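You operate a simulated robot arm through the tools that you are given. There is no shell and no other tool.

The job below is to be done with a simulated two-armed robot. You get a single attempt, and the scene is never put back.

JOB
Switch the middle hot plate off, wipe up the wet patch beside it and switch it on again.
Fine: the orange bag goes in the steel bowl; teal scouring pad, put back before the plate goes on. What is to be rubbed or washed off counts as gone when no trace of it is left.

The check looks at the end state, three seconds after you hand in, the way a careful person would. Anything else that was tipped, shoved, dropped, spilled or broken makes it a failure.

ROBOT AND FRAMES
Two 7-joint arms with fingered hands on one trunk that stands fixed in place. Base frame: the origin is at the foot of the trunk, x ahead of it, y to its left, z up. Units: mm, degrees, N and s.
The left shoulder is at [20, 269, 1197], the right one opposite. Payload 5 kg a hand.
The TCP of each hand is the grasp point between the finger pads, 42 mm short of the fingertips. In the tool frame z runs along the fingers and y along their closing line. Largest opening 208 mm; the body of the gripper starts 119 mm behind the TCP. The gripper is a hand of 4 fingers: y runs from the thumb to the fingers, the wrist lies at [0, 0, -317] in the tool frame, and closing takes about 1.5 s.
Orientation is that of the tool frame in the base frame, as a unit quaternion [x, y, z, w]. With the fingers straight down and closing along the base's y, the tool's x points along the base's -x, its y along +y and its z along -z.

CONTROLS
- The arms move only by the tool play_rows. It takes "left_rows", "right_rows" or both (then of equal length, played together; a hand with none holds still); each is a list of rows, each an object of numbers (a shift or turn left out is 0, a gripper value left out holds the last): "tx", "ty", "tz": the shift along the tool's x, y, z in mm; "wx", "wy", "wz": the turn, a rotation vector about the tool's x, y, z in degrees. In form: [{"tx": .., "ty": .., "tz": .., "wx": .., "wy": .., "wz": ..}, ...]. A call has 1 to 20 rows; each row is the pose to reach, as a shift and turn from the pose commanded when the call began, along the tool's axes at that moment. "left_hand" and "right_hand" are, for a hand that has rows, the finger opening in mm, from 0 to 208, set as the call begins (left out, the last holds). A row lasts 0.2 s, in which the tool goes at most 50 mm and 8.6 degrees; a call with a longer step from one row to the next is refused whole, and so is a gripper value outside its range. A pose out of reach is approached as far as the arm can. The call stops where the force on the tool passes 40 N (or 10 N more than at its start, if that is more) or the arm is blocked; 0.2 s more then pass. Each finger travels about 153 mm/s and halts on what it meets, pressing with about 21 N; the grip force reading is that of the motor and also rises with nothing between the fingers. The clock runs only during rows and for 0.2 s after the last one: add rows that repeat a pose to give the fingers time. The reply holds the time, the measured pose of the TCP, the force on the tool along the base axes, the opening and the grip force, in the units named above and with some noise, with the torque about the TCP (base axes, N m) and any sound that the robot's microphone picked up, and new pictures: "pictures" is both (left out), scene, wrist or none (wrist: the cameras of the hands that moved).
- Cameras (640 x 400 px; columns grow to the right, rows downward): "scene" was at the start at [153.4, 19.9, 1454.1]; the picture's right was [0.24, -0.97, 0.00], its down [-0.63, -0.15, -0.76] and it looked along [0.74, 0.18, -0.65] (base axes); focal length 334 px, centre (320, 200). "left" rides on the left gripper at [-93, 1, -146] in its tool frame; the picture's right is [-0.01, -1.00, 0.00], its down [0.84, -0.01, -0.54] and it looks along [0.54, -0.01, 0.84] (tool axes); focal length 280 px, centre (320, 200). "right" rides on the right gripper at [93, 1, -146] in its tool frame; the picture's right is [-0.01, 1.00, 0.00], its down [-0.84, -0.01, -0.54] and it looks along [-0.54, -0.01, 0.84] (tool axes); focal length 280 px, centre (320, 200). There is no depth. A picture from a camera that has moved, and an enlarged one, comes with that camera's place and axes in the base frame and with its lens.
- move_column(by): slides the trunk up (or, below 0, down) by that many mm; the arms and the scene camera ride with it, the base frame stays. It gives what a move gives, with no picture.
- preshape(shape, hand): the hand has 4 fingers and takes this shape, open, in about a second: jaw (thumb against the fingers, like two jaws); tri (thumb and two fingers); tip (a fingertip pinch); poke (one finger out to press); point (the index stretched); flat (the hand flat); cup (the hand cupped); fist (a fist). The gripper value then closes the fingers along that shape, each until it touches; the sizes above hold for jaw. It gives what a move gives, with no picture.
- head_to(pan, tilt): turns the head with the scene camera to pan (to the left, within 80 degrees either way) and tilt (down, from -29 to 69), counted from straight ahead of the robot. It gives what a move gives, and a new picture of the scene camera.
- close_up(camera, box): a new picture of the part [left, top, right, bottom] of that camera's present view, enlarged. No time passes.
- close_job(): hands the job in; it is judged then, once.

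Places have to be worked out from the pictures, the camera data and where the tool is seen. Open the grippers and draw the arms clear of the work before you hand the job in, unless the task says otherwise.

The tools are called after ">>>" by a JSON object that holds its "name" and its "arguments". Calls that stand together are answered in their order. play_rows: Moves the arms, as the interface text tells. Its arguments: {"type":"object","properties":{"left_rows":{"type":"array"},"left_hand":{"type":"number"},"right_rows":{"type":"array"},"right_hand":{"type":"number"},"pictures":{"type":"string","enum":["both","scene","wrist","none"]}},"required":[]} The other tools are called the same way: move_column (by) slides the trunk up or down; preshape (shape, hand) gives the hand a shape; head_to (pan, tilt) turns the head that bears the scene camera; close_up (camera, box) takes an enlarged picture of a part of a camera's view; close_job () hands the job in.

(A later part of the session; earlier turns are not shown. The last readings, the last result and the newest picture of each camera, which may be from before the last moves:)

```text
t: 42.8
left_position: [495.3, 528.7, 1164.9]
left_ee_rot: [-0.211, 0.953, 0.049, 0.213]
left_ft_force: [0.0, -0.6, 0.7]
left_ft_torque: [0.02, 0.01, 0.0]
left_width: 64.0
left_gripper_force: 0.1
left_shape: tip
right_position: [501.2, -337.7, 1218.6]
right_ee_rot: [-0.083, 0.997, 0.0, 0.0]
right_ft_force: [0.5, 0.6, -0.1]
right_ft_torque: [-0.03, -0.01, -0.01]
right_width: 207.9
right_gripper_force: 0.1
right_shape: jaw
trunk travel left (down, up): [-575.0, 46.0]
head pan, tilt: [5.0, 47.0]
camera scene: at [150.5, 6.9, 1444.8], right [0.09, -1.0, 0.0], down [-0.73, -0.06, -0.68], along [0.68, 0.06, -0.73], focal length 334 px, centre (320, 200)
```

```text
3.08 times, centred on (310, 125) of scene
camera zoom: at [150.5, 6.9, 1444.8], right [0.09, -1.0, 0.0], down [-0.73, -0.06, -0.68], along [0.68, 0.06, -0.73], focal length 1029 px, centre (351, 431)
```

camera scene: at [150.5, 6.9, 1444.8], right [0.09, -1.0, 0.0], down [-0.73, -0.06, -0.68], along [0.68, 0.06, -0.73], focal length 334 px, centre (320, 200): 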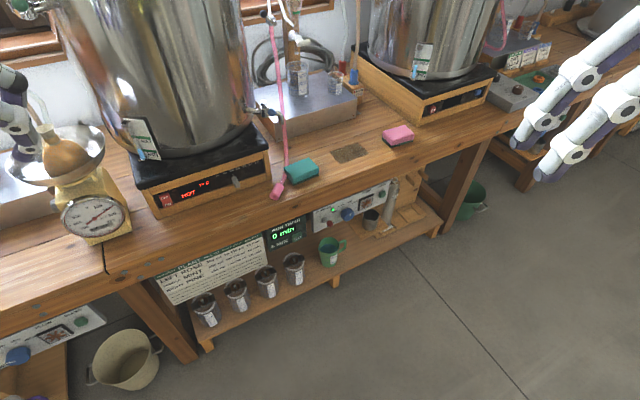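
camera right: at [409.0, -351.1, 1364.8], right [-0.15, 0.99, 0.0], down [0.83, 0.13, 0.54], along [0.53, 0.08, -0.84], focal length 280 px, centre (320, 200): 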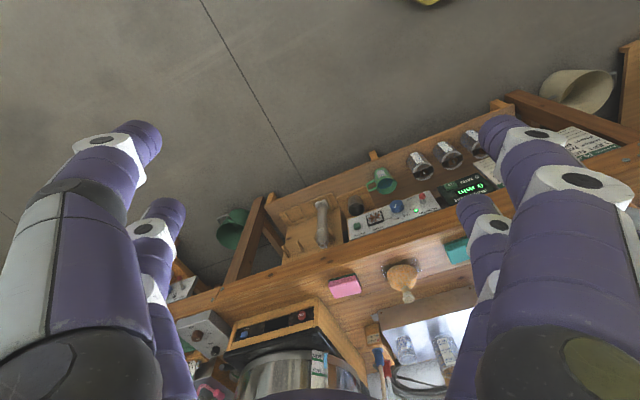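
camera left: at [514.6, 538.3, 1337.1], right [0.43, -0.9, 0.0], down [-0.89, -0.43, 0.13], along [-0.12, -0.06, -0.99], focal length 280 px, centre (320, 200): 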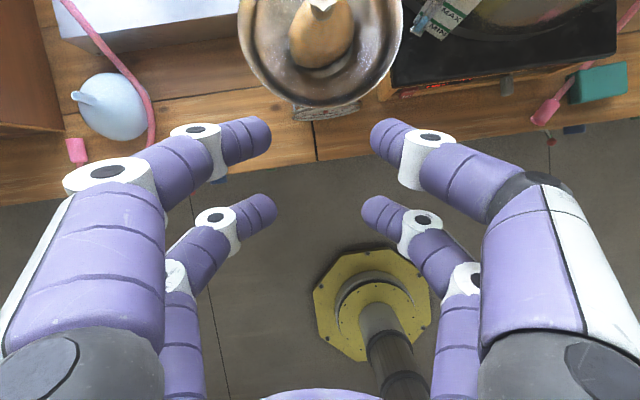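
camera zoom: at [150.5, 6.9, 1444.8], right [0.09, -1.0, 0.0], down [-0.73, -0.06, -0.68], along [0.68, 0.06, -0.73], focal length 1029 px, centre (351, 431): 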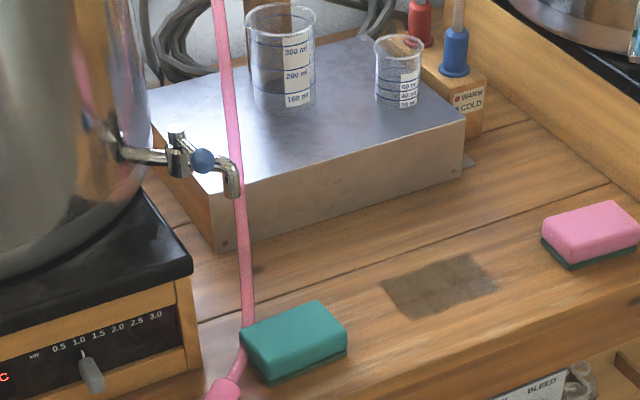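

The pad measures about 85 × 50 × 33 mm, centred near [883, 126], its long side pointing about -53°; the hose touches only its back-left corner and lies low. I'll grip the pad's ends near the top with the right hand's lower finger pair, so first I bring that hand over in front of it, tilted 38° and turned to match.

>>> {"name": "play_rows", "arguments": {"right_rows": [{"tx": -31.1, "ty": 29, "tz": 16.8, "wx": -0.9, "wy": -3.7, "wz": -2.65}, {"tx": -62.2, "ty": 57.9, "tz": 33.6, "wx": -1.8, "wy": -7.5, "wz": -5.3}, {"tx": -93.3, "ty": 86.9, "tz": 50.4, "wx": -2.7, "wy": -11.2, "wz": -7.95}, {"tx": -124.4, "ty": 115.8, "tz": 67.2, "wx": -3.6, "wy": -14.9, "wz": -10.6}, {"tx": -155.5, "ty": 144.8, "tz": 84, "wx": -4.55, "wy": -18.65, "wz": -13.25}, {"tx": -186.6, "ty": 173.8, "tz": 100.8, "wx": -5.5, "wy": -22.4, "wz": -15.9}, {"tx": -217.7, "ty": 202.7, "tz": 117.6, "wx": -6.4, "wy": -26.1, "wz": -18.55}, {"tx": -248.8, "ty": 231.7, "tz": 134.4, "wx": -7.3, "wy": -29.8, "wz": -21.2}, {"tx": -279.9, "ty": 260.6, "tz": 151.2, "wx": -8.2, "wy": -33.6, "wz": -23.85}, {"tx": -311, "ty": 289.6, "tz": 168, "wx": -9.1, "wy": -37.3, "wz": -26.5}, {"tx": -311, "ty": 289.6, "tz": 168, "wx": -9.1, "wy": -37.3, "wz": -26.5}], "right_hand": 130, "pictures": "both"}}

```text
t: 45.2
left_position: [494.6, 528.7, 1167.8]
left_ee_rot: [-0.21, 0.953, 0.048, 0.213]
left_ft_force: [-0.3, -0.4, 0.2]
left_ft_torque: [0.03, -0.03, 0.0]
left_width: 63.6
left_gripper_force: 0.1
left_shape: tip
right_position: [759.7, 0.6, 1048.9]
right_ee_rot: [-0.3, 0.897, 0.104, 0.309]
right_ft_force: [-1.0, 0.0, 0.6]
right_ft_torque: [0.02, -0.03, 0.03]
right_width: 130.5
right_gripper_force: 0.0
right_shape: jaw
trunk travel left (down, up): [-575.0, 46.0]
head pan, tilt: [5.0, 47.0]
camera scene: at [150.3, 6.5, 1445.0], right [0.09, -1.0, 0.0], down [-0.73, -0.06, -0.68], along [0.68, 0.06, -0.73], focal length 334 px, centre (320, 200)
camera right: at [627.3, -97.1, 1107.0], right [-0.59, 0.81, 0.01], down [0.27, 0.19, 0.94], along [0.76, 0.56, -0.33], focal length 280 px, centre (320, 200)
```

scene: 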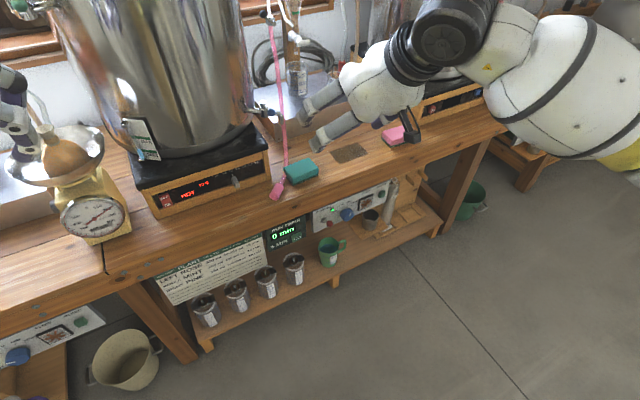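
right: 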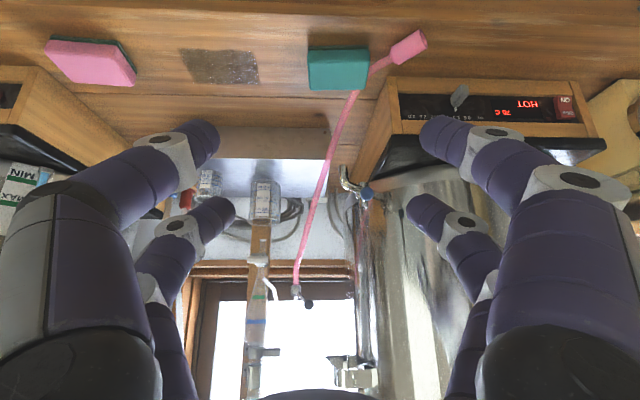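

The pad's edges are parallel to the picture from this hand, so the yaw matches. I'll enlarge the pad and hose region from the right wrist.

>>> {"name": "close_up", "arguments": {"camera": "right", "box": [260, 10, 440, 120]}}

>>> {"name": "close_up", "arguments": {"camera": "right", "box": [280, 40, 420, 200]}}

```text
3.56 times, centred on (350, 65) of right
camera zoom: at [627.3, -97.1, 1107.0], right [-0.59, 0.81, 0.01], down [0.27, 0.19, 0.94], along [0.76, 0.56, -0.33], focal length 997 px, centre (213, 680)
```

zoom: 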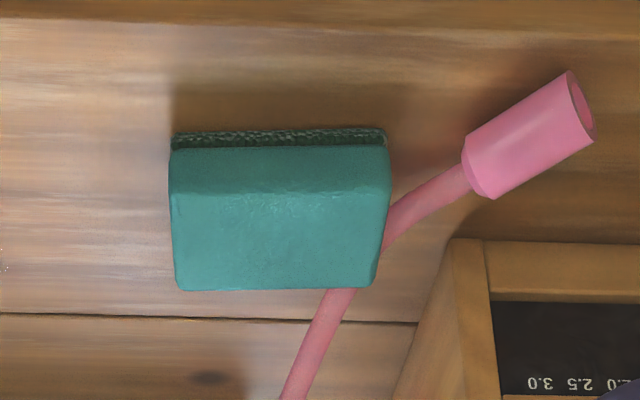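

```text
2.50 times, centred on (350, 120) of right
camera zoom: at [627.3, -97.1, 1107.0], right [-0.59, 0.81, 0.01], down [0.27, 0.19, 0.94], along [0.76, 0.56, -0.33], focal length 701 px, centre (245, 400)
```

zoom: 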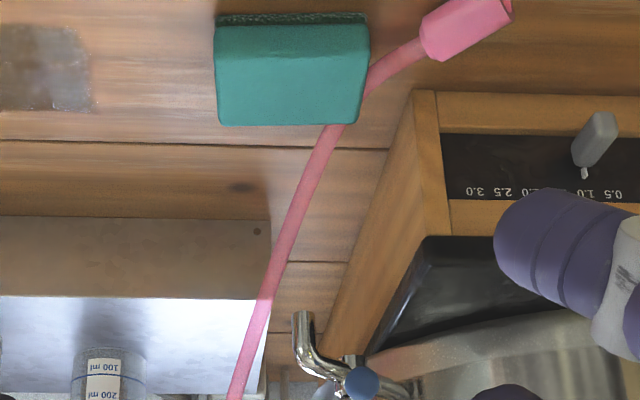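

Gripping the ends would bring the upper left finger against the hot plate's corner, so I'll first slide the pad sideways by pressing on its top with the closed lower fingertips. I hover over the right half of the pad at [898, 116].

>>> {"name": "play_rows", "arguments": {"right_rows": [{"tz": 0}, {"tx": -7.1, "ty": 1.6, "tz": 39.5}, {"tx": -14.2, "ty": 3.2, "tz": 78.9}, {"tx": -21.4, "ty": 4.8, "tz": 118.4}, {"tx": -28.5, "ty": 6.3, "tz": 157.8}, {"tx": -35.6, "ty": 7.9, "tz": 197.3}, {"tx": -42.7, "ty": 9.5, "tz": 236.7}, {"tx": -42.7, "ty": 9.5, "tz": 236.7}], "right_hand": 0, "pictures": "both"}}

>>> {"name": "close_up", "arguments": {"camera": "scene", "box": [230, 90, 370, 200]}}

```text
t: 47.0
left_position: [493.4, 527.6, 1165.7]
left_ee_rot: [-0.21, 0.953, 0.048, 0.213]
left_ft_force: [1.2, -0.2, 0.2]
left_ft_torque: [0.06, 0.01, 0.0]
left_width: 63.7
left_gripper_force: 0.2
left_shape: tip
right_position: [897.4, 117.1, 892.1]
right_ee_rot: [-0.3, 0.897, 0.103, 0.309]
right_ft_force: [0.3, 0.3, 0.6]
right_ft_torque: [0.01, -0.01, 0.03]
right_width: 0.0
right_gripper_force: 21.0
right_shape: jaw
trunk travel left (down, up): [-575.0, 46.0]
head pan, tilt: [5.0, 47.0]
camera scene: at [150.3, 6.5, 1445.0], right [0.09, -1.0, 0.0], down [-0.73, -0.06, -0.68], along [0.68, 0.06, -0.73], focal length 334 px, centre (320, 200)
camera right: at [766.1, 19.7, 948.3], right [-0.59, 0.81, 0.01], down [0.27, 0.19, 0.94], along [0.76, 0.56, -0.33], focal length 280 px, centre (320, 200)
```

scene: 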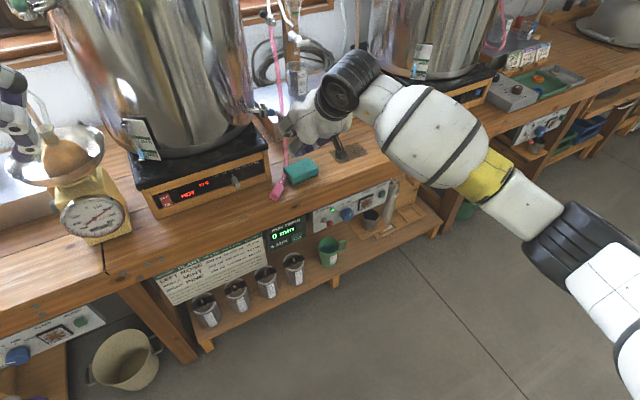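
right: 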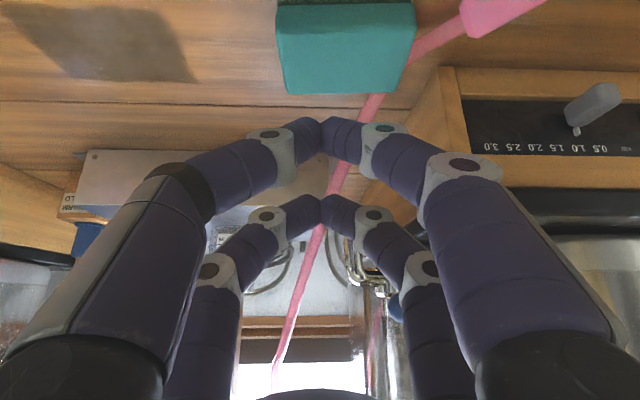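

```text
3.64 times, centred on (300, 145) of scene
camera zoom: at [150.3, 6.5, 1445.0], right [0.09, -1.0, 0.0], down [-0.73, -0.06, -0.68], along [0.68, 0.06, -0.73], focal length 1216 px, centre (393, 400)
```

zoom: 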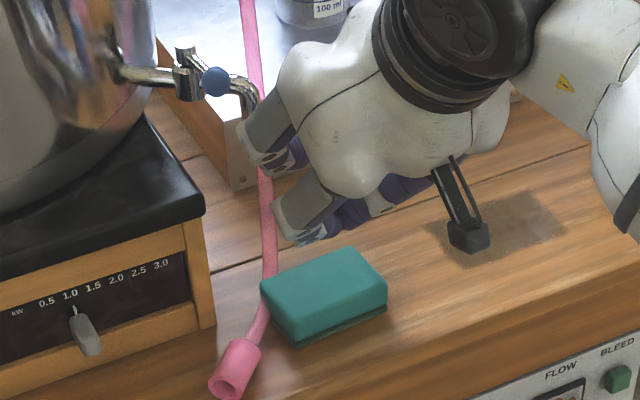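

The closed fingertips hover above the right half of the pad. I'll lower until they are just about to touch, then press lightly in small steps.

>>> {"name": "play_rows", "arguments": {"right_rows": [{"tx": 8, "tz": 10.2}, {"tx": 16, "tz": 20.5}, {"tx": 21, "tz": 26.8}, {"tx": 22.2, "tz": 28.3}, {"tx": 23.4, "tz": 29.9}], "pictures": "wrist"}}

>>> {"name": "close_up", "arguments": {"camera": "scene", "box": [230, 90, 370, 200]}}

```text
t: 48.2
left_position: [493.7, 529.0, 1165.0]
left_ee_rot: [-0.211, 0.953, 0.048, 0.213]
left_ft_force: [0.7, -0.1, 0.0]
left_ft_torque: [0.0, -0.02, 0.0]
left_width: 63.8
left_gripper_force: 0.0
left_shape: tip
right_position: [895.1, 116.1, 852.4]
right_ee_rot: [-0.301, 0.896, 0.105, 0.309]
right_ft_force: [-1.1, 0.3, 3.0]
right_ft_torque: [0.0, 0.06, -0.02]
right_width: 0.0
right_gripper_force: 21.0
right_shape: jaw
trunk travel left (down, up): [-575.0, 46.0]
head pan, tilt: [5.0, 47.0]
camera right: at [765.1, 19.0, 909.8], right [-0.59, 0.81, 0.01], down [0.27, 0.19, 0.94], along [0.76, 0.56, -0.33], focal length 280 px, centre (320, 200)
```

right: 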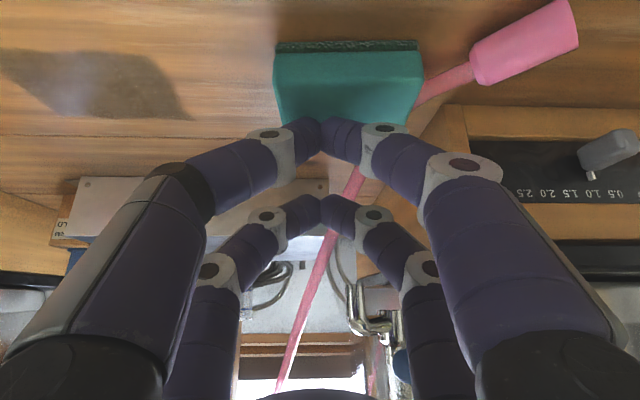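

```text
3.64 times, centred on (300, 145) of scene
camera zoom: at [150.3, 6.9, 1444.9], right [0.09, -1.0, 0.0], down [-0.73, -0.06, -0.68], along [0.68, 0.06, -0.73], focal length 1216 px, centre (393, 400)
```

zoom: 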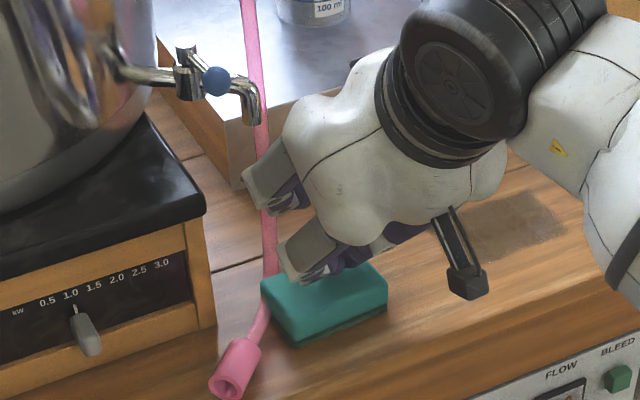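

Contact at TCP z 852 with 3 N. I'll press about 1.5 mm further and try a 20 mm slide to the right along the bench.

>>> {"name": "play_rows", "arguments": {"right_rows": [{"tx": 0.6, "tz": 0.8}, {"tx": 0.92, "tz": 1.18}, {"tx": 0.92, "ty": -5, "tz": 1.18}, {"tx": 0.92, "ty": -10, "tz": 1.18}, {"tx": 0.92, "ty": -15, "tz": 1.18}, {"tx": 0.92, "ty": -20, "tz": 1.18}], "pictures": "wrist"}}

>>> {"name": "close_up", "arguments": {"camera": "scene", "box": [230, 90, 370, 200]}}

```text
t: 49.6
left_position: [493.1, 529.4, 1165.8]
left_ee_rot: [-0.211, 0.953, 0.048, 0.213]
left_ft_force: [0.4, 0.8, 0.2]
left_ft_torque: [0.02, -0.01, 0.03]
left_width: 63.6
left_gripper_force: 0.0
left_shape: tip
right_position: [907.1, 101.8, 851.7]
right_ee_rot: [-0.3, 0.896, 0.103, 0.311]
right_ft_force: [-2.2, 2.2, 15.6]
right_ft_torque: [0.19, 0.39, 0.03]
right_width: 0.0
right_gripper_force: 21.0
right_shape: jaw
trunk travel left (down, up): [-575.0, 46.0]
head pan, tilt: [5.0, 47.0]
camera right: at [776.6, 3.9, 909.1], right [-0.59, 0.8, 0.01], down [0.27, 0.19, 0.94], along [0.76, 0.56, -0.33], focal length 280 px, centre (320, 200)
```

right: 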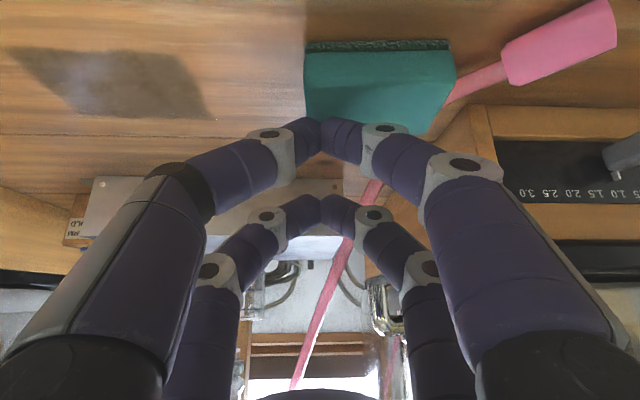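

```text
3.64 times, centred on (300, 145) of scene
camera zoom: at [149.4, 6.9, 1445.0], right [0.09, -1.0, 0.0], down [-0.73, -0.06, -0.68], along [0.68, 0.06, -0.73], focal length 1216 px, centre (393, 400)
```

zoom: 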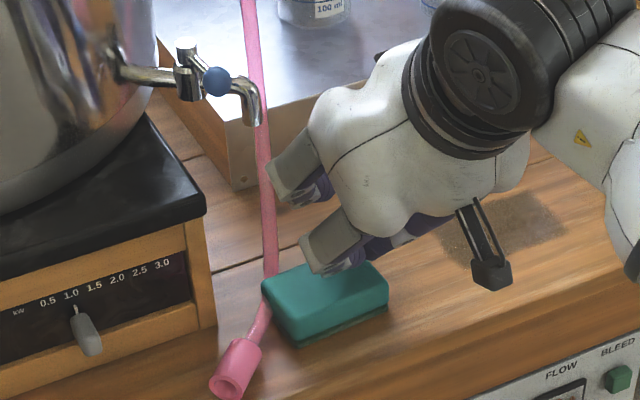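

The fingertips just slid over the pad (3 N drag at 15 N), so it did not move; friction is too low for that. I'll lift off, check the pad, and go for an end grip with a steeper tilt, which keeps the upper fingers away from the plate's corner.

>>> {"name": "play_rows", "arguments": {"right_rows": [{"tx": -3.1, "tz": -3.9}, {"tx": -15.4, "tz": -19.7}, {"tx": -30.8, "tz": -39.4}, {"tx": -49.3, "tz": -63}, {"tx": -49.3, "tz": -63}], "pictures": "wrist"}}

>>> {"name": "close_up", "arguments": {"camera": "right", "box": [240, 0, 540, 130]}}

>>> {"name": "close_up", "arguments": {"camera": "scene", "box": [230, 90, 370, 200]}}

```text
t: 50.8
left_position: [495.2, 527.8, 1165.5]
left_ee_rot: [-0.211, 0.953, 0.049, 0.212]
left_ft_force: [-0.3, -0.1, 0.5]
left_ft_torque: [-0.01, 0.02, 0.03]
left_width: 63.7
left_gripper_force: 0.1
left_shape: tip
right_position: [908.1, 99.2, 931.6]
right_ee_rot: [-0.3, 0.897, 0.103, 0.308]
right_ft_force: [0.9, 0.5, -1.0]
right_ft_torque: [0.01, 0.0, 0.01]
right_width: 0.2
right_gripper_force: 20.9
right_shape: jaw
trunk travel left (down, up): [-575.0, 46.0]
head pan, tilt: [5.0, 47.0]
camera right: at [777.0, 1.8, 989.2], right [-0.59, 0.81, 0.01], down [0.27, 0.19, 0.94], along [0.76, 0.56, -0.33], focal length 280 px, centre (320, 200)
```

right: 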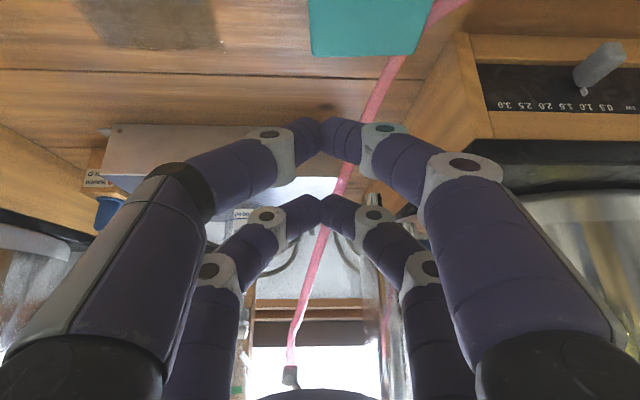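

```text
2.13 times, centred on (390, 65) of right
camera zoom: at [777.0, 1.8, 989.2], right [-0.59, 0.81, 0.01], down [0.27, 0.19, 0.94], along [0.76, 0.56, -0.33], focal length 598 px, centre (171, 488)
```

zoom: 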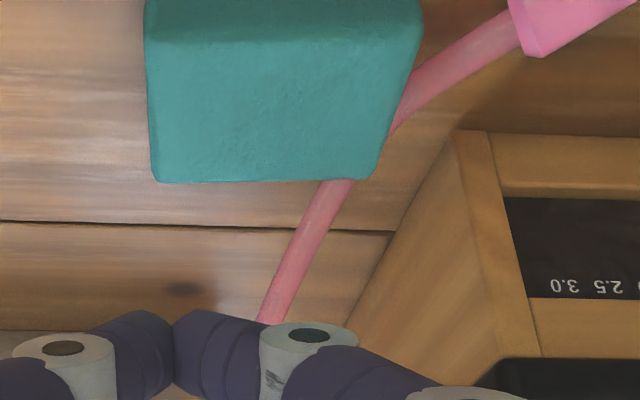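

```text
3.64 times, centred on (300, 145) of scene
camera zoom: at [150.8, 6.8, 1444.7], right [0.09, -1.0, 0.0], down [-0.73, -0.06, -0.68], along [0.68, 0.06, -0.73], focal length 1216 px, centre (393, 400)
```

zoom: 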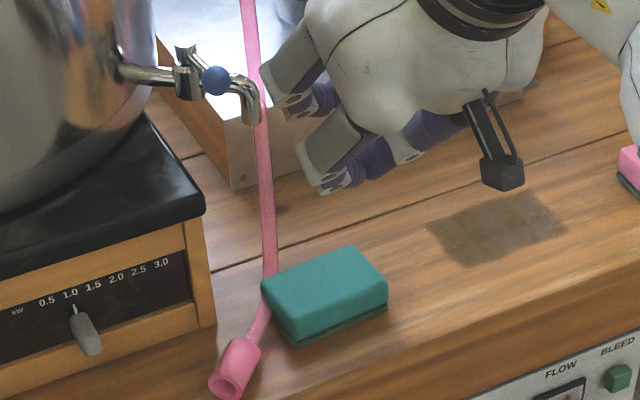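

The pad is untouched and the hose clears its back-left corner by a few mm. I'll steepen the tilt to 50°, open to 104 mm and hover centred over the pad.

>>> {"name": "play_rows", "arguments": {"right_rows": [{"tx": 12.5, "ty": 11.9, "tz": 5.4, "wx": -0.2, "wy": -4, "wz": -0.3}, {"tx": 25, "ty": 23.7, "tz": 10.9, "wx": -0.4, "wy": -8, "wz": -0.5}, {"tx": 37.6, "ty": 35.6, "tz": 16.3, "wx": -0.6, "wy": -12, "wz": -0.8}, {"tx": 37.6, "ty": 35.6, "tz": 16.3, "wx": -0.6, "wy": -12, "wz": -0.8}], "right_hand": 104, "pictures": "wrist"}}

>>> {"name": "close_up", "arguments": {"camera": "scene", "box": [230, 90, 370, 200]}}

```text
t: 51.8
left_position: [494.1, 528.8, 1165.8]
left_ee_rot: [-0.211, 0.953, 0.05, 0.212]
left_ft_force: [-0.4, -0.2, 0.2]
left_ft_torque: [0.01, 0.0, 0.01]
left_width: 63.6
left_gripper_force: 0.1
left_shape: tip
right_position: [869.2, 117.8, 895.1]
right_ee_rot: [-0.296, 0.856, 0.138, 0.401]
right_ft_force: [-0.8, -0.1, 0.1]
right_ft_torque: [-0.02, -0.04, -0.05]
right_width: 104.0
right_gripper_force: 0.0
right_shape: jaw
trunk travel left (down, up): [-575.0, 46.0]
head pan, tilt: [5.0, 47.0]
camera right: at [734.3, 12.7, 917.4], right [-0.61, 0.79, 0.01], down [0.11, 0.07, 0.99], along [0.79, 0.6, -0.13], focal length 280 px, centre (320, 200)
```

right: 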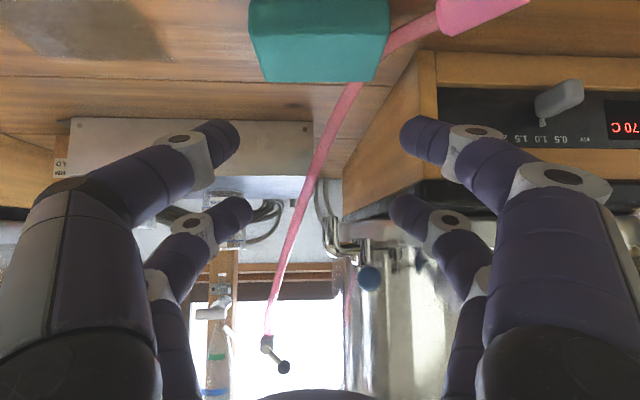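

```text
3.64 times, centred on (300, 145) of scene
camera zoom: at [150.2, 7.0, 1444.9], right [0.09, -1.0, 0.0], down [-0.73, -0.06, -0.68], along [0.68, 0.06, -0.73], focal length 1216 px, centre (393, 400)
```

zoom: 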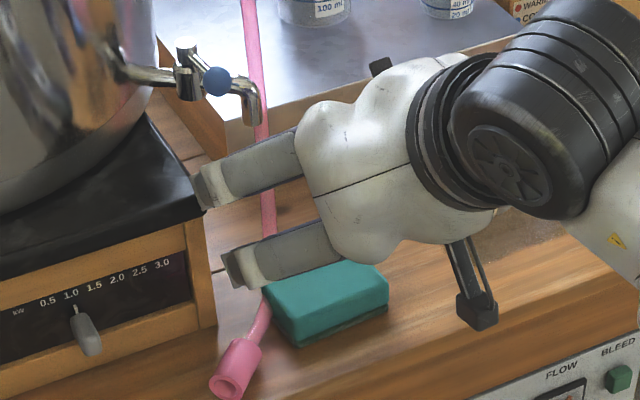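

The open fingers are centred over the pad (pad mid at column 319, fingertips at 235 and 405). I'll come down 39 mm to just above the pad's top and check clearances.

>>> {"name": "play_rows", "arguments": {"right_rows": [{"tx": 10, "tz": 8.3}, {"tx": 20, "tz": 16.6}, {"tx": 30, "tz": 25}, {"tx": 30, "tz": 25}], "pictures": "wrist"}}

>>> {"name": "close_up", "arguments": {"camera": "right", "box": [180, 0, 560, 220]}}

>>> {"name": "close_up", "arguments": {"camera": "scene", "box": [230, 100, 350, 200]}}

```text
t: 52.8
left_position: [495.0, 528.3, 1165.1]
left_ee_rot: [-0.211, 0.953, 0.048, 0.212]
left_ft_force: [-0.1, 0.0, -1.0]
left_ft_torque: [0.0, -0.03, 0.04]
left_width: 63.4
left_gripper_force: 0.0
left_shape: tip
right_position: [871.7, 118.1, 854.7]
right_ee_rot: [-0.296, 0.857, 0.137, 0.4]
right_ft_force: [0.3, 0.1, 0.5]
right_ft_torque: [-0.05, 0.01, 0.02]
right_width: 103.6
right_gripper_force: 0.0
right_shape: jaw
trunk travel left (down, up): [-575.0, 46.0]
head pan, tilt: [5.0, 47.0]
camera right: at [734.8, 12.5, 878.6], right [-0.61, 0.79, 0.01], down [0.11, 0.07, 0.99], along [0.79, 0.6, -0.13], focal length 280 px, centre (320, 200)
```

right: 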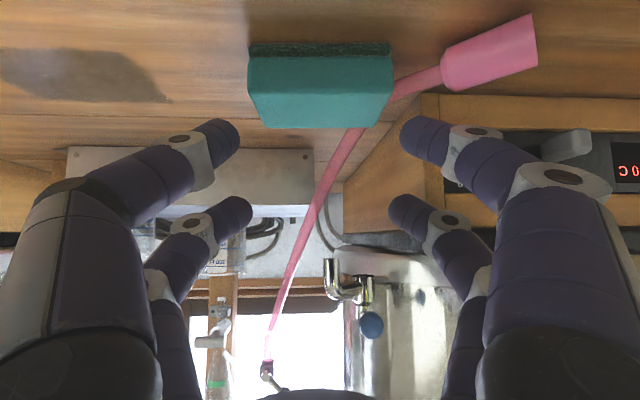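

```text
1.68 times, centred on (370, 110) of right
camera zoom: at [734.8, 12.5, 878.6], right [-0.61, 0.79, 0.01], down [0.11, 0.07, 0.99], along [0.79, 0.6, -0.13], focal length 472 px, centre (236, 352)
```

zoom: 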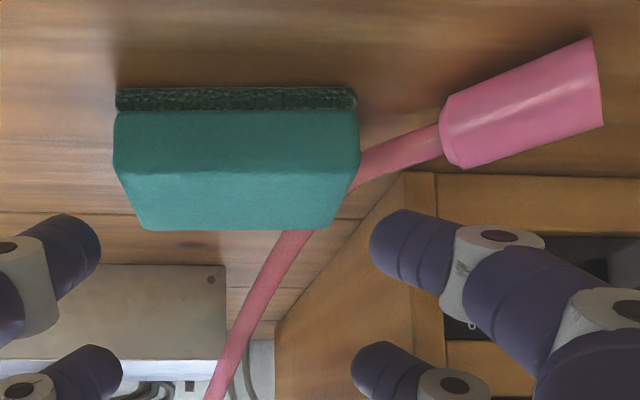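

```text
4.00 times, centred on (290, 150) of scene
camera zoom: at [150.4, 6.8, 1444.9], right [0.09, -1.0, 0.0], down [-0.73, -0.06, -0.68], along [0.68, 0.06, -0.73], focal length 1338 px, centre (440, 400)
```

zoom: 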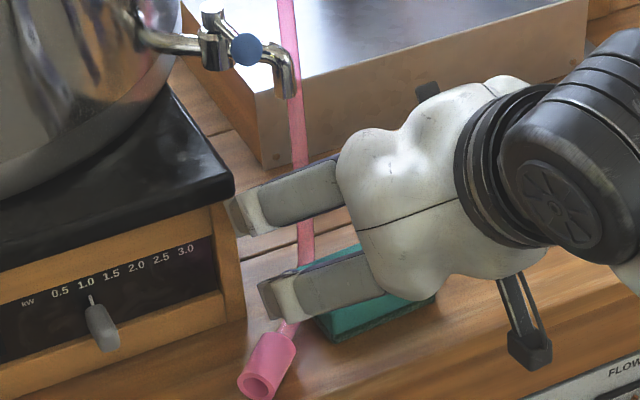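

Everything clears so far; the pad lies centred between the lower finger pair. I'll narrow to 97 mm and lower another 24 mm so the tips reach along the pad's ends.

>>> {"name": "play_rows", "arguments": {"right_rows": [{"tz": 0}, {"tx": 6.1, "tz": 5.1}, {"tx": 12.3, "tz": 10.2}, {"tx": 18.4, "tz": 15.4}, {"tx": 18.4, "tz": 15.4}], "right_hand": 97, "pictures": "wrist"}}

>>> {"name": "close_up", "arguments": {"camera": "right", "box": [180, 50, 560, 270]}}

>>> {"name": "close_up", "arguments": {"camera": "scene", "box": [230, 100, 350, 200]}}

```text
t: 54.0
left_position: [494.1, 528.1, 1167.4]
left_ee_rot: [-0.211, 0.953, 0.049, 0.213]
left_ft_force: [0.0, 0.0, 0.4]
left_ft_torque: [0.0, -0.01, -0.01]
left_width: 63.7
left_gripper_force: 0.0
left_shape: tip
right_position: [871.2, 116.3, 832.2]
right_ee_rot: [-0.296, 0.857, 0.136, 0.4]
right_ft_force: [-1.4, 0.3, 1.0]
right_ft_torque: [-0.01, -0.04, 0.01]
right_width: 97.5
right_gripper_force: 0.1
right_shape: jaw
trunk travel left (down, up): [-575.0, 46.0]
head pan, tilt: [5.0, 47.0]
camera right: at [734.8, 11.8, 854.3], right [-0.61, 0.79, 0.01], down [0.11, 0.07, 0.99], along [0.79, 0.6, -0.13], focal length 280 px, centre (320, 200)
```

right: 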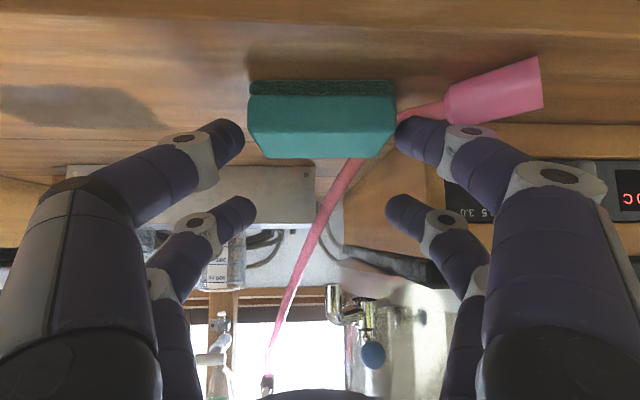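

```text
1.68 times, centred on (370, 160) of right
camera zoom: at [734.8, 11.8, 854.3], right [-0.61, 0.79, 0.01], down [0.11, 0.07, 0.99], along [0.79, 0.6, -0.13], focal length 472 px, centre (236, 267)
```

zoom: 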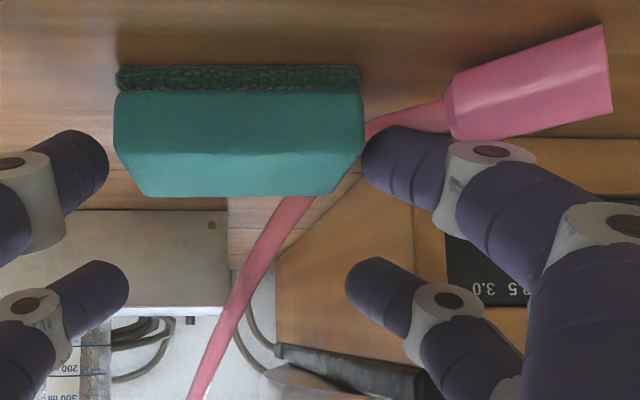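

```text
4.00 times, centred on (290, 150) of scene
camera zoom: at [150.5, 6.9, 1444.8], right [0.09, -1.0, 0.0], down [-0.73, -0.06, -0.68], along [0.68, 0.06, -0.73], focal length 1338 px, centre (440, 400)
```

zoom: 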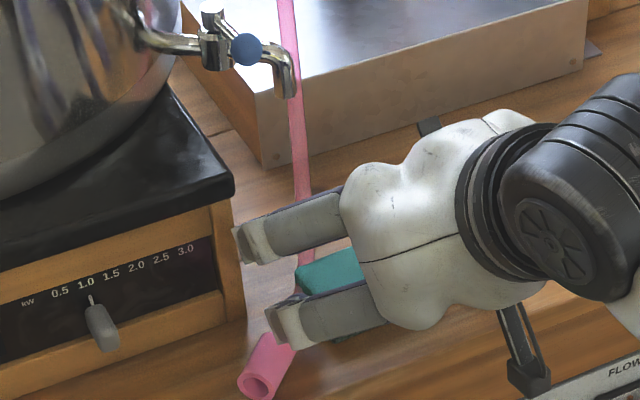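

The lower fingertips now flank the pad's ends with 4–8 mm to spare, about 15–20 mm down its sides. I'll close toward 66 mm so they clamp the pad.

>>> {"name": "play_rows", "arguments": {"right_rows": [{"tz": 0}, {"tz": 0}, {"tz": 0}, {"tz": 0}], "right_hand": 62, "pictures": "wrist"}}

>>> {"name": "close_up", "arguments": {"camera": "right", "box": [180, 50, 560, 270]}}

```text
t: 55.0
left_position: [493.8, 529.0, 1165.6]
left_ee_rot: [-0.21, 0.953, 0.049, 0.213]
left_ft_force: [0.1, 0.5, -0.2]
left_ft_torque: [0.01, 0.02, -0.02]
left_width: 63.5
left_gripper_force: 0.0
left_shape: tip
right_position: [870.8, 117.7, 832.9]
right_ee_rot: [-0.296, 0.857, 0.136, 0.4]
right_ft_force: [-0.5, -0.2, 0.6]
right_ft_torque: [0.04, 0.02, -0.01]
right_width: 51.1
right_gripper_force: 20.6
right_shape: jaw
trunk travel left (down, up): [-575.0, 46.0]
head pan, tilt: [5.0, 47.0]
camera right: at [734.7, 11.8, 854.3], right [-0.61, 0.79, 0.01], down [0.11, 0.07, 0.99], along [0.79, 0.6, -0.13], focal length 280 px, centre (320, 200)
```

right: 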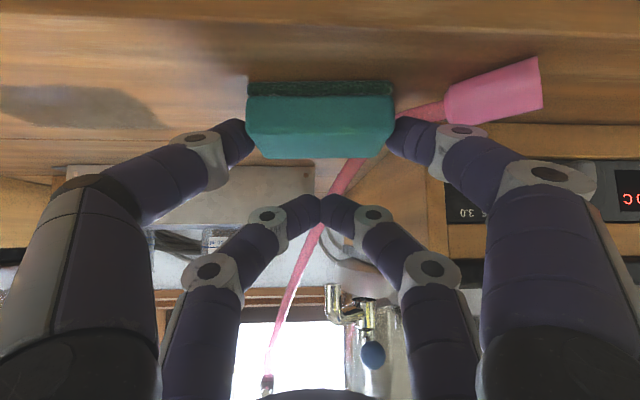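

```text
1.68 times, centred on (370, 160) of right
camera zoom: at [734.7, 11.8, 854.3], right [-0.61, 0.79, 0.01], down [0.11, 0.07, 0.99], along [0.79, 0.6, -0.13], focal length 472 px, centre (236, 267)
```

zoom: 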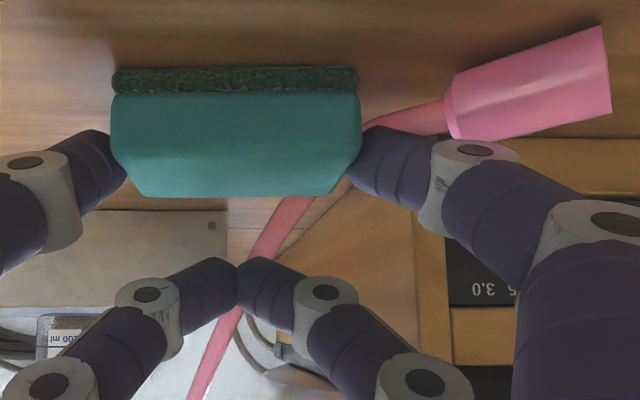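

The lower pair clamps the pad at both ends (grip 20.6 N) and the upper pair closed freely above the hose. I'll lift slowly by 45 mm and check.

>>> {"name": "play_rows", "arguments": {"right_rows": [{"tx": -3.8, "tz": -3.2}, {"tx": -11.5, "tz": -9.6}, {"tx": -23, "tz": -19.2}, {"tx": -34.6, "tz": -28.8}, {"tx": -34.6, "tz": -28.8}], "pictures": "both"}}

>>> {"name": "close_up", "arguments": {"camera": "scene", "box": [230, 90, 370, 200]}}

```text
t: 56.2
left_position: [493.8, 529.1, 1165.6]
left_ee_rot: [-0.211, 0.953, 0.049, 0.212]
left_ft_force: [0.4, 0.2, 0.1]
left_ft_torque: [-0.01, -0.01, 0.02]
left_width: 63.8
left_gripper_force: 0.1
left_shape: tip
right_position: [872.9, 117.4, 875.3]
right_ee_rot: [-0.296, 0.857, 0.136, 0.4]
right_ft_force: [0.6, 0.1, 1.2]
right_ft_torque: [0.02, -0.05, 0.02]
right_width: 51.1
right_gripper_force: 20.6
right_shape: jaw
trunk travel left (down, up): [-575.0, 46.0]
head pan, tilt: [5.0, 47.0]
camera scene: at [150.6, 6.8, 1444.8], right [0.09, -1.0, 0.0], down [-0.73, -0.06, -0.68], along [0.68, 0.06, -0.73], focal length 334 px, centre (320, 200)
camera right: at [735.9, 12.1, 898.4], right [-0.61, 0.79, 0.01], down [0.11, 0.07, 0.99], along [0.79, 0.6, -0.13], focal length 280 px, centre (320, 200)
```

scene: 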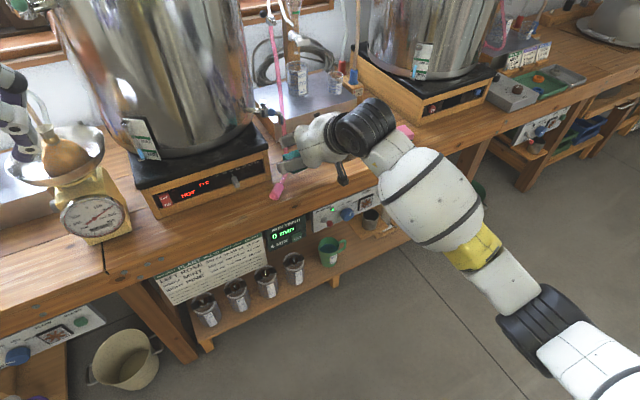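
right: 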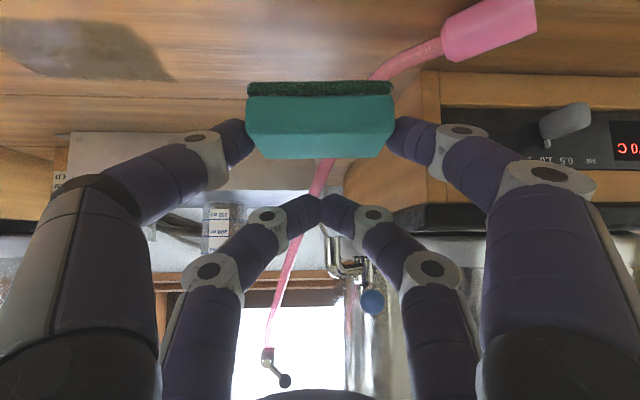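

```text
3.64 times, centred on (300, 145) of scene
camera zoom: at [150.6, 6.8, 1444.8], right [0.09, -1.0, 0.0], down [-0.73, -0.06, -0.68], along [0.68, 0.06, -0.73], focal length 1216 px, centre (393, 400)
```

zoom: 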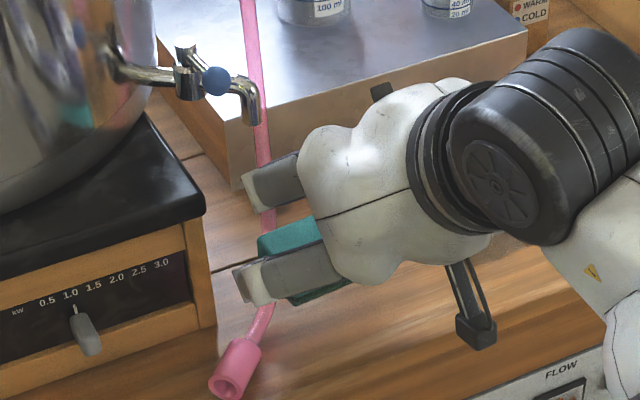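

The pad came up cleanly; its home corresponds to TCP [871, 117.5, 832.3]. The patch spans about ±58 by ±35 mm about [1002, -14.5], so I'll carry the pad over it (185 mm along the bench), still 45 mm up.

>>> {"name": "play_rows", "arguments": {"right_rows": [{"tx": -0.9, "ty": -36.9, "tz": 1.1}, {"tx": -1.8, "ty": -73.7, "tz": 2.2}, {"tx": -2.7, "ty": -110.6, "tz": 3.2}, {"tx": -3.6, "ty": -147.4, "tz": 4.3}, {"tx": -4.5, "ty": -184.3, "tz": 5.4}, {"tx": -4.5, "ty": -184.3, "tz": 5.4}], "pictures": "both"}}

>>> {"name": "close_up", "arguments": {"camera": "scene", "box": [270, 80, 430, 200]}}

```text
t: 57.6
left_position: [494.7, 530.1, 1165.3]
left_ee_rot: [-0.211, 0.953, 0.048, 0.212]
left_ft_force: [1.0, -0.3, 0.3]
left_ft_torque: [-0.01, 0.02, 0.0]
left_width: 63.9
left_gripper_force: 0.0
left_shape: tip
right_position: [989.6, -22.8, 877.2]
right_ee_rot: [-0.296, 0.857, 0.136, 0.4]
right_ft_force: [-0.6, 1.0, 0.1]
right_ft_torque: [-0.04, 0.02, -0.02]
right_width: 51.1
right_gripper_force: 21.2
right_shape: jaw
trunk travel left (down, up): [-575.0, 46.0]
head pan, tilt: [5.0, 47.0]
camera scene: at [150.6, 7.0, 1444.8], right [0.09, -1.0, 0.0], down [-0.73, -0.06, -0.68], along [0.68, 0.06, -0.73], focal length 334 px, centre (320, 200)
camera right: at [853.2, -129.2, 899.8], right [-0.61, 0.79, 0.01], down [0.11, 0.07, 0.99], along [0.79, 0.61, -0.13], focal length 280 px, centre (320, 200)
```

scene: 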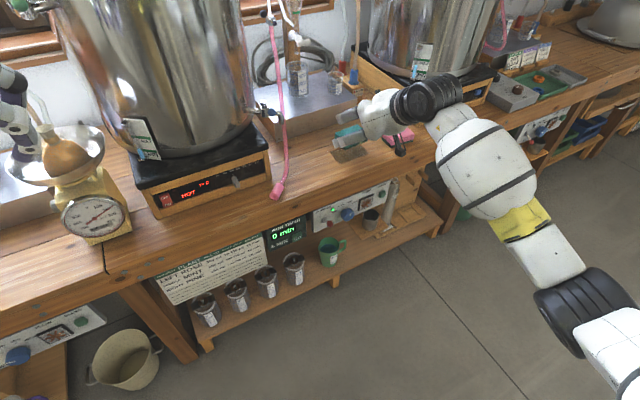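
right: 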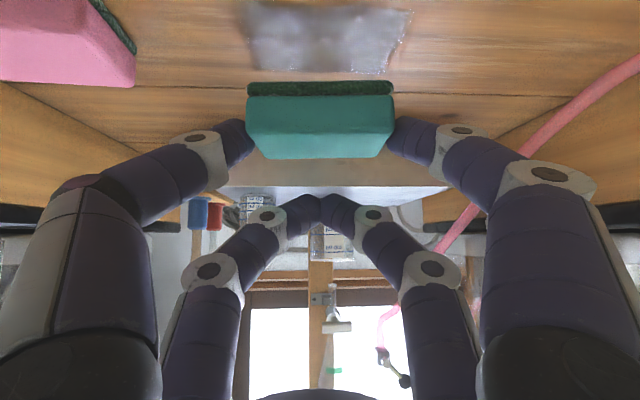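

```text
3.33 times, centred on (350, 140) of scene
camera zoom: at [150.6, 7.0, 1444.8], right [0.09, -1.0, 0.0], down [-0.73, -0.06, -0.68], along [0.68, 0.06, -0.73], focal length 1115 px, centre (220, 400)
```

zoom: 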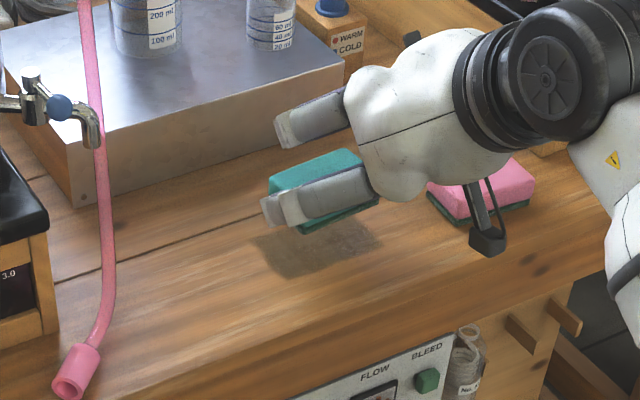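

The pad hovers right over the patch, square to it. I'll lower it onto the wood and press gently, watching the force.

>>> {"name": "play_rows", "arguments": {"right_rows": [{"tx": 11.5, "tz": 9.6}, {"tx": 23, "tz": 19.2}, {"tx": 30.7, "tz": 25.6}, {"tx": 33.8, "tz": 28.2}, {"tx": 34.6, "tz": 28.8}, {"tx": 35.3, "tz": 29.4}, {"tx": 36.1, "tz": 30.1}], "pictures": "wrist"}}

>>> {"name": "close_up", "arguments": {"camera": "scene", "box": [270, 80, 430, 200]}}

```text
t: 59.2
left_position: [492.3, 529.0, 1166.4]
left_ee_rot: [-0.212, 0.953, 0.049, 0.213]
left_ft_force: [0.4, 1.0, 0.6]
left_ft_torque: [0.0, -0.01, -0.03]
left_width: 63.9
left_gripper_force: 0.2
left_shape: tip
right_position: [990.2, -23.5, 829.8]
right_ee_rot: [-0.296, 0.856, 0.137, 0.401]
right_ft_force: [-1.2, -0.3, 4.2]
right_ft_torque: [0.05, 0.08, 0.0]
right_width: 51.2
right_gripper_force: 21.2
right_shape: jaw
trunk travel left (down, up): [-575.0, 46.0]
head pan, tilt: [5.0, 47.0]
camera right: at [854.0, -129.1, 853.4], right [-0.61, 0.79, 0.01], down [0.11, 0.07, 0.99], along [0.79, 0.6, -0.13], focal length 280 px, centre (320, 200)
```

right: 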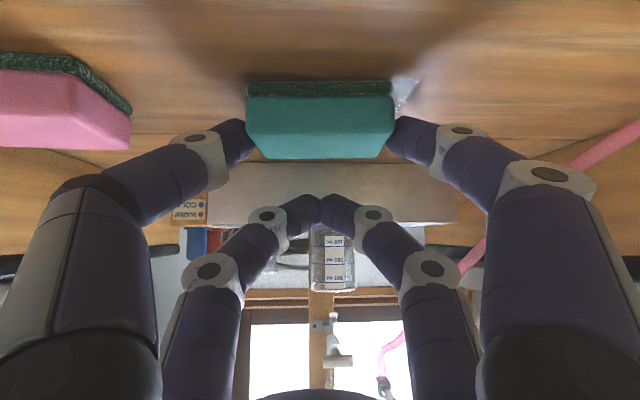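

```text
3.33 times, centred on (350, 140) of scene
camera zoom: at [150.2, 6.8, 1444.9], right [0.09, -1.0, 0.0], down [-0.73, -0.06, -0.68], along [0.68, 0.06, -0.73], focal length 1115 px, centre (220, 400)
```

zoom: 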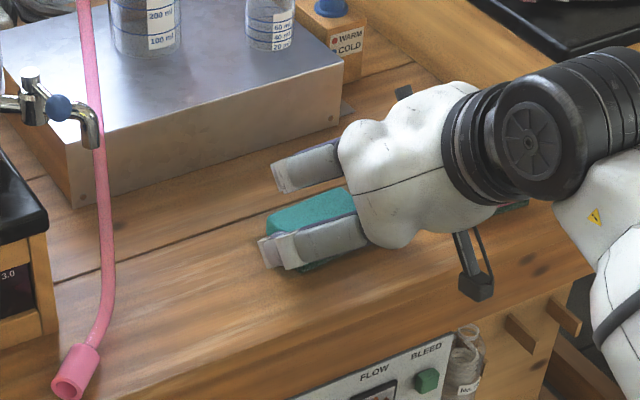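

The pad lies on the bench with about 4 N. I'll now rub along the patch's length, keeping the pressure light.

>>> {"name": "play_rows", "arguments": {"right_rows": [{"tx": 0.4, "ty": 8, "tz": 0.3}, {"tx": 0.5, "ty": 16, "tz": 0.4}, {"tx": 0.5, "ty": 24, "tz": 0.4}, {"tx": 0.5, "ty": 16, "tz": 0.4}, {"tx": 0.5, "ty": 8, "tz": 0.4}, {"tx": 0.5, "ty": 0, "tz": 0.4}, {"tx": 0.5, "ty": -8, "tz": 0.4}, {"tx": 0.5, "ty": -16, "tz": 0.4}, {"tx": 0.5, "ty": -19, "tz": 0.4}, {"tx": 0.5, "ty": -10, "tz": 0.4}, {"tx": 0.5, "ty": 0, "tz": 0.4}, {"tx": 0.5, "ty": 10, "tz": 0.4}, {"tx": 0.5, "ty": 20, "tz": 0.4}, {"tx": 0.5, "ty": 26, "tz": 0.4}], "pictures": "wrist"}}

>>> {"name": "close_up", "arguments": {"camera": "scene", "box": [270, 80, 430, 200]}}

```text
t: 62.2
left_position: [493.9, 529.5, 1164.9]
left_ee_rot: [-0.211, 0.953, 0.049, 0.213]
left_ft_force: [0.3, -1.0, -0.1]
left_ft_torque: [0.01, 0.02, -0.01]
left_width: 63.8
left_gripper_force: 0.0
left_shape: tip
right_position: [973.7, -4.1, 830.0]
right_ee_rot: [-0.296, 0.856, 0.137, 0.401]
right_ft_force: [3.6, -8.4, 13.6]
right_ft_torque: [-0.54, -0.36, -0.04]
right_width: 53.4
right_gripper_force: 20.9
right_shape: jaw
trunk travel left (down, up): [-575.0, 46.0]
head pan, tilt: [5.0, 47.0]
camera right: at [837.4, -109.6, 852.3], right [-0.61, 0.79, 0.01], down [0.11, 0.07, 0.99], along [0.79, 0.6, -0.13], focal length 280 px, centre (320, 200)
```

right: 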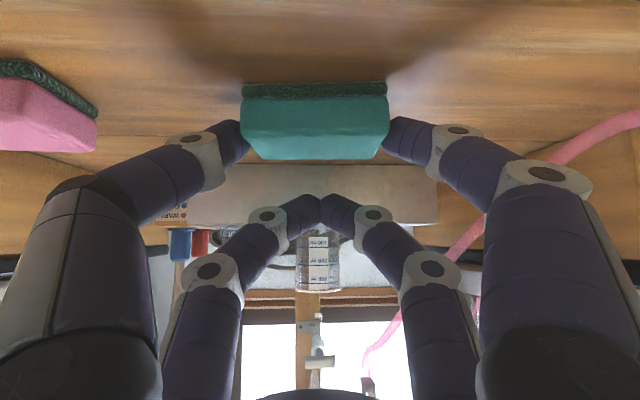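

```text
3.33 times, centred on (350, 140) of scene
camera zoom: at [149.8, 6.4, 1444.9], right [0.09, -1.0, 0.0], down [-0.73, -0.06, -0.68], along [0.68, 0.06, -0.73], focal length 1115 px, centre (220, 400)
```

zoom: 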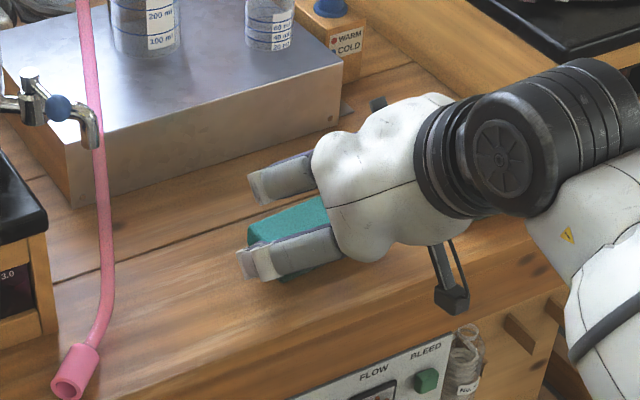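

The rubbing works; pressure rose to about 14 N, so I'll ease up 0.6 mm and cover the near and far edges of the patch with strokes at different depths.

>>> {"name": "play_rows", "arguments": {"right_rows": [{"tx": -0.5, "ty": -2, "tz": -0.42}, {"tx": 4.0, "ty": -2, "tz": -5.8}, {"tx": 8.5, "ty": -2, "tz": -11.2}, {"tx": 8.5, "ty": -10, "tz": -11.2}, {"tx": 8.5, "ty": -18, "tz": -11.2}, {"tx": 8.5, "ty": -26, "tz": -11.2}, {"tx": 8.5, "ty": -34, "tz": -11.2}, {"tx": 8.5, "ty": -42, "tz": -11.2}, {"tx": 8.5, "ty": -46, "tz": -11.2}, {"tx": 2.1, "ty": -46, "tz": -3.5}, {"tx": -5.6, "ty": -46, "tz": 5.7}, {"tx": -13.3, "ty": -46, "tz": 14.9}, {"tx": -13.3, "ty": -38, "tz": 14.9}, {"tx": -13.3, "ty": -30, "tz": 14.9}, {"tx": -13.3, "ty": -22, "tz": 14.9}, {"tx": -13.3, "ty": -14, "tz": 14.9}, {"tx": -13.3, "ty": -6, "tz": 14.9}, {"tx": -13.3, "ty": 0, "tz": 14.9}], "pictures": "wrist"}}

>>> {"name": "close_up", "arguments": {"camera": "scene", "box": [270, 80, 430, 200]}}

```text
t: 66.0
left_position: [493.8, 528.9, 1165.8]
left_ee_rot: [-0.211, 0.953, 0.049, 0.212]
left_ft_force: [-0.2, -0.6, -0.4]
left_ft_torque: [0.01, 0.03, -0.01]
left_width: 63.7
left_gripper_force: 0.1
left_shape: tip
right_position: [990.0, 9.4, 830.7]
right_ee_rot: [-0.295, 0.857, 0.136, 0.401]
right_ft_force: [3.1, -2.5, 7.2]
right_ft_torque: [-0.24, -0.16, 0.0]
right_width: 51.8
right_gripper_force: 21.6
right_shape: jaw
trunk travel left (down, up): [-575.0, 46.0]
head pan, tilt: [5.0, 47.0]
camera right: at [853.8, -95.6, 852.8], right [-0.61, 0.79, 0.01], down [0.11, 0.07, 0.99], along [0.79, 0.6, -0.13], focal length 280 px, centre (320, 200)
```

right: 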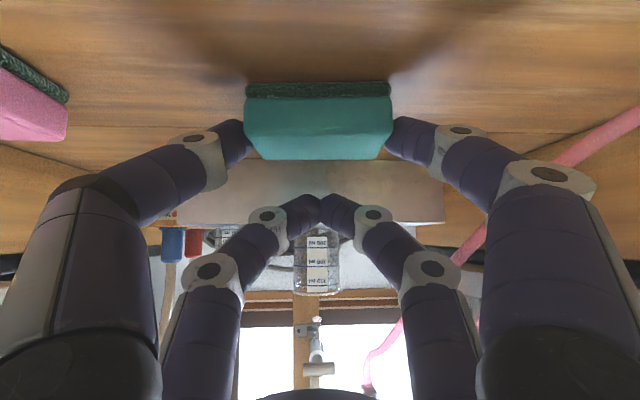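

```text
3.33 times, centred on (350, 140) of scene
camera zoom: at [150.2, 6.7, 1444.9], right [0.09, -1.0, 0.0], down [-0.73, -0.06, -0.68], along [0.68, 0.06, -0.73], focal length 1115 px, centre (220, 400)
```

zoom: 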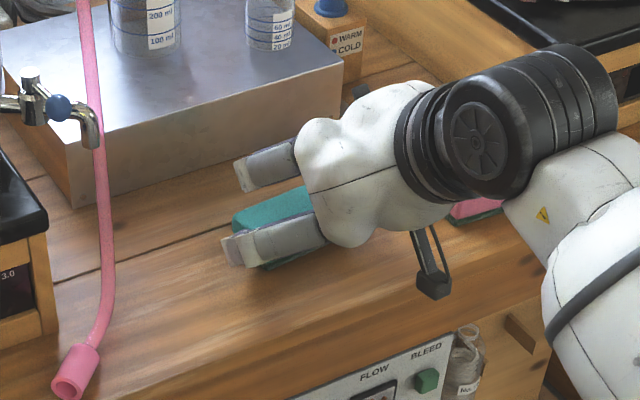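

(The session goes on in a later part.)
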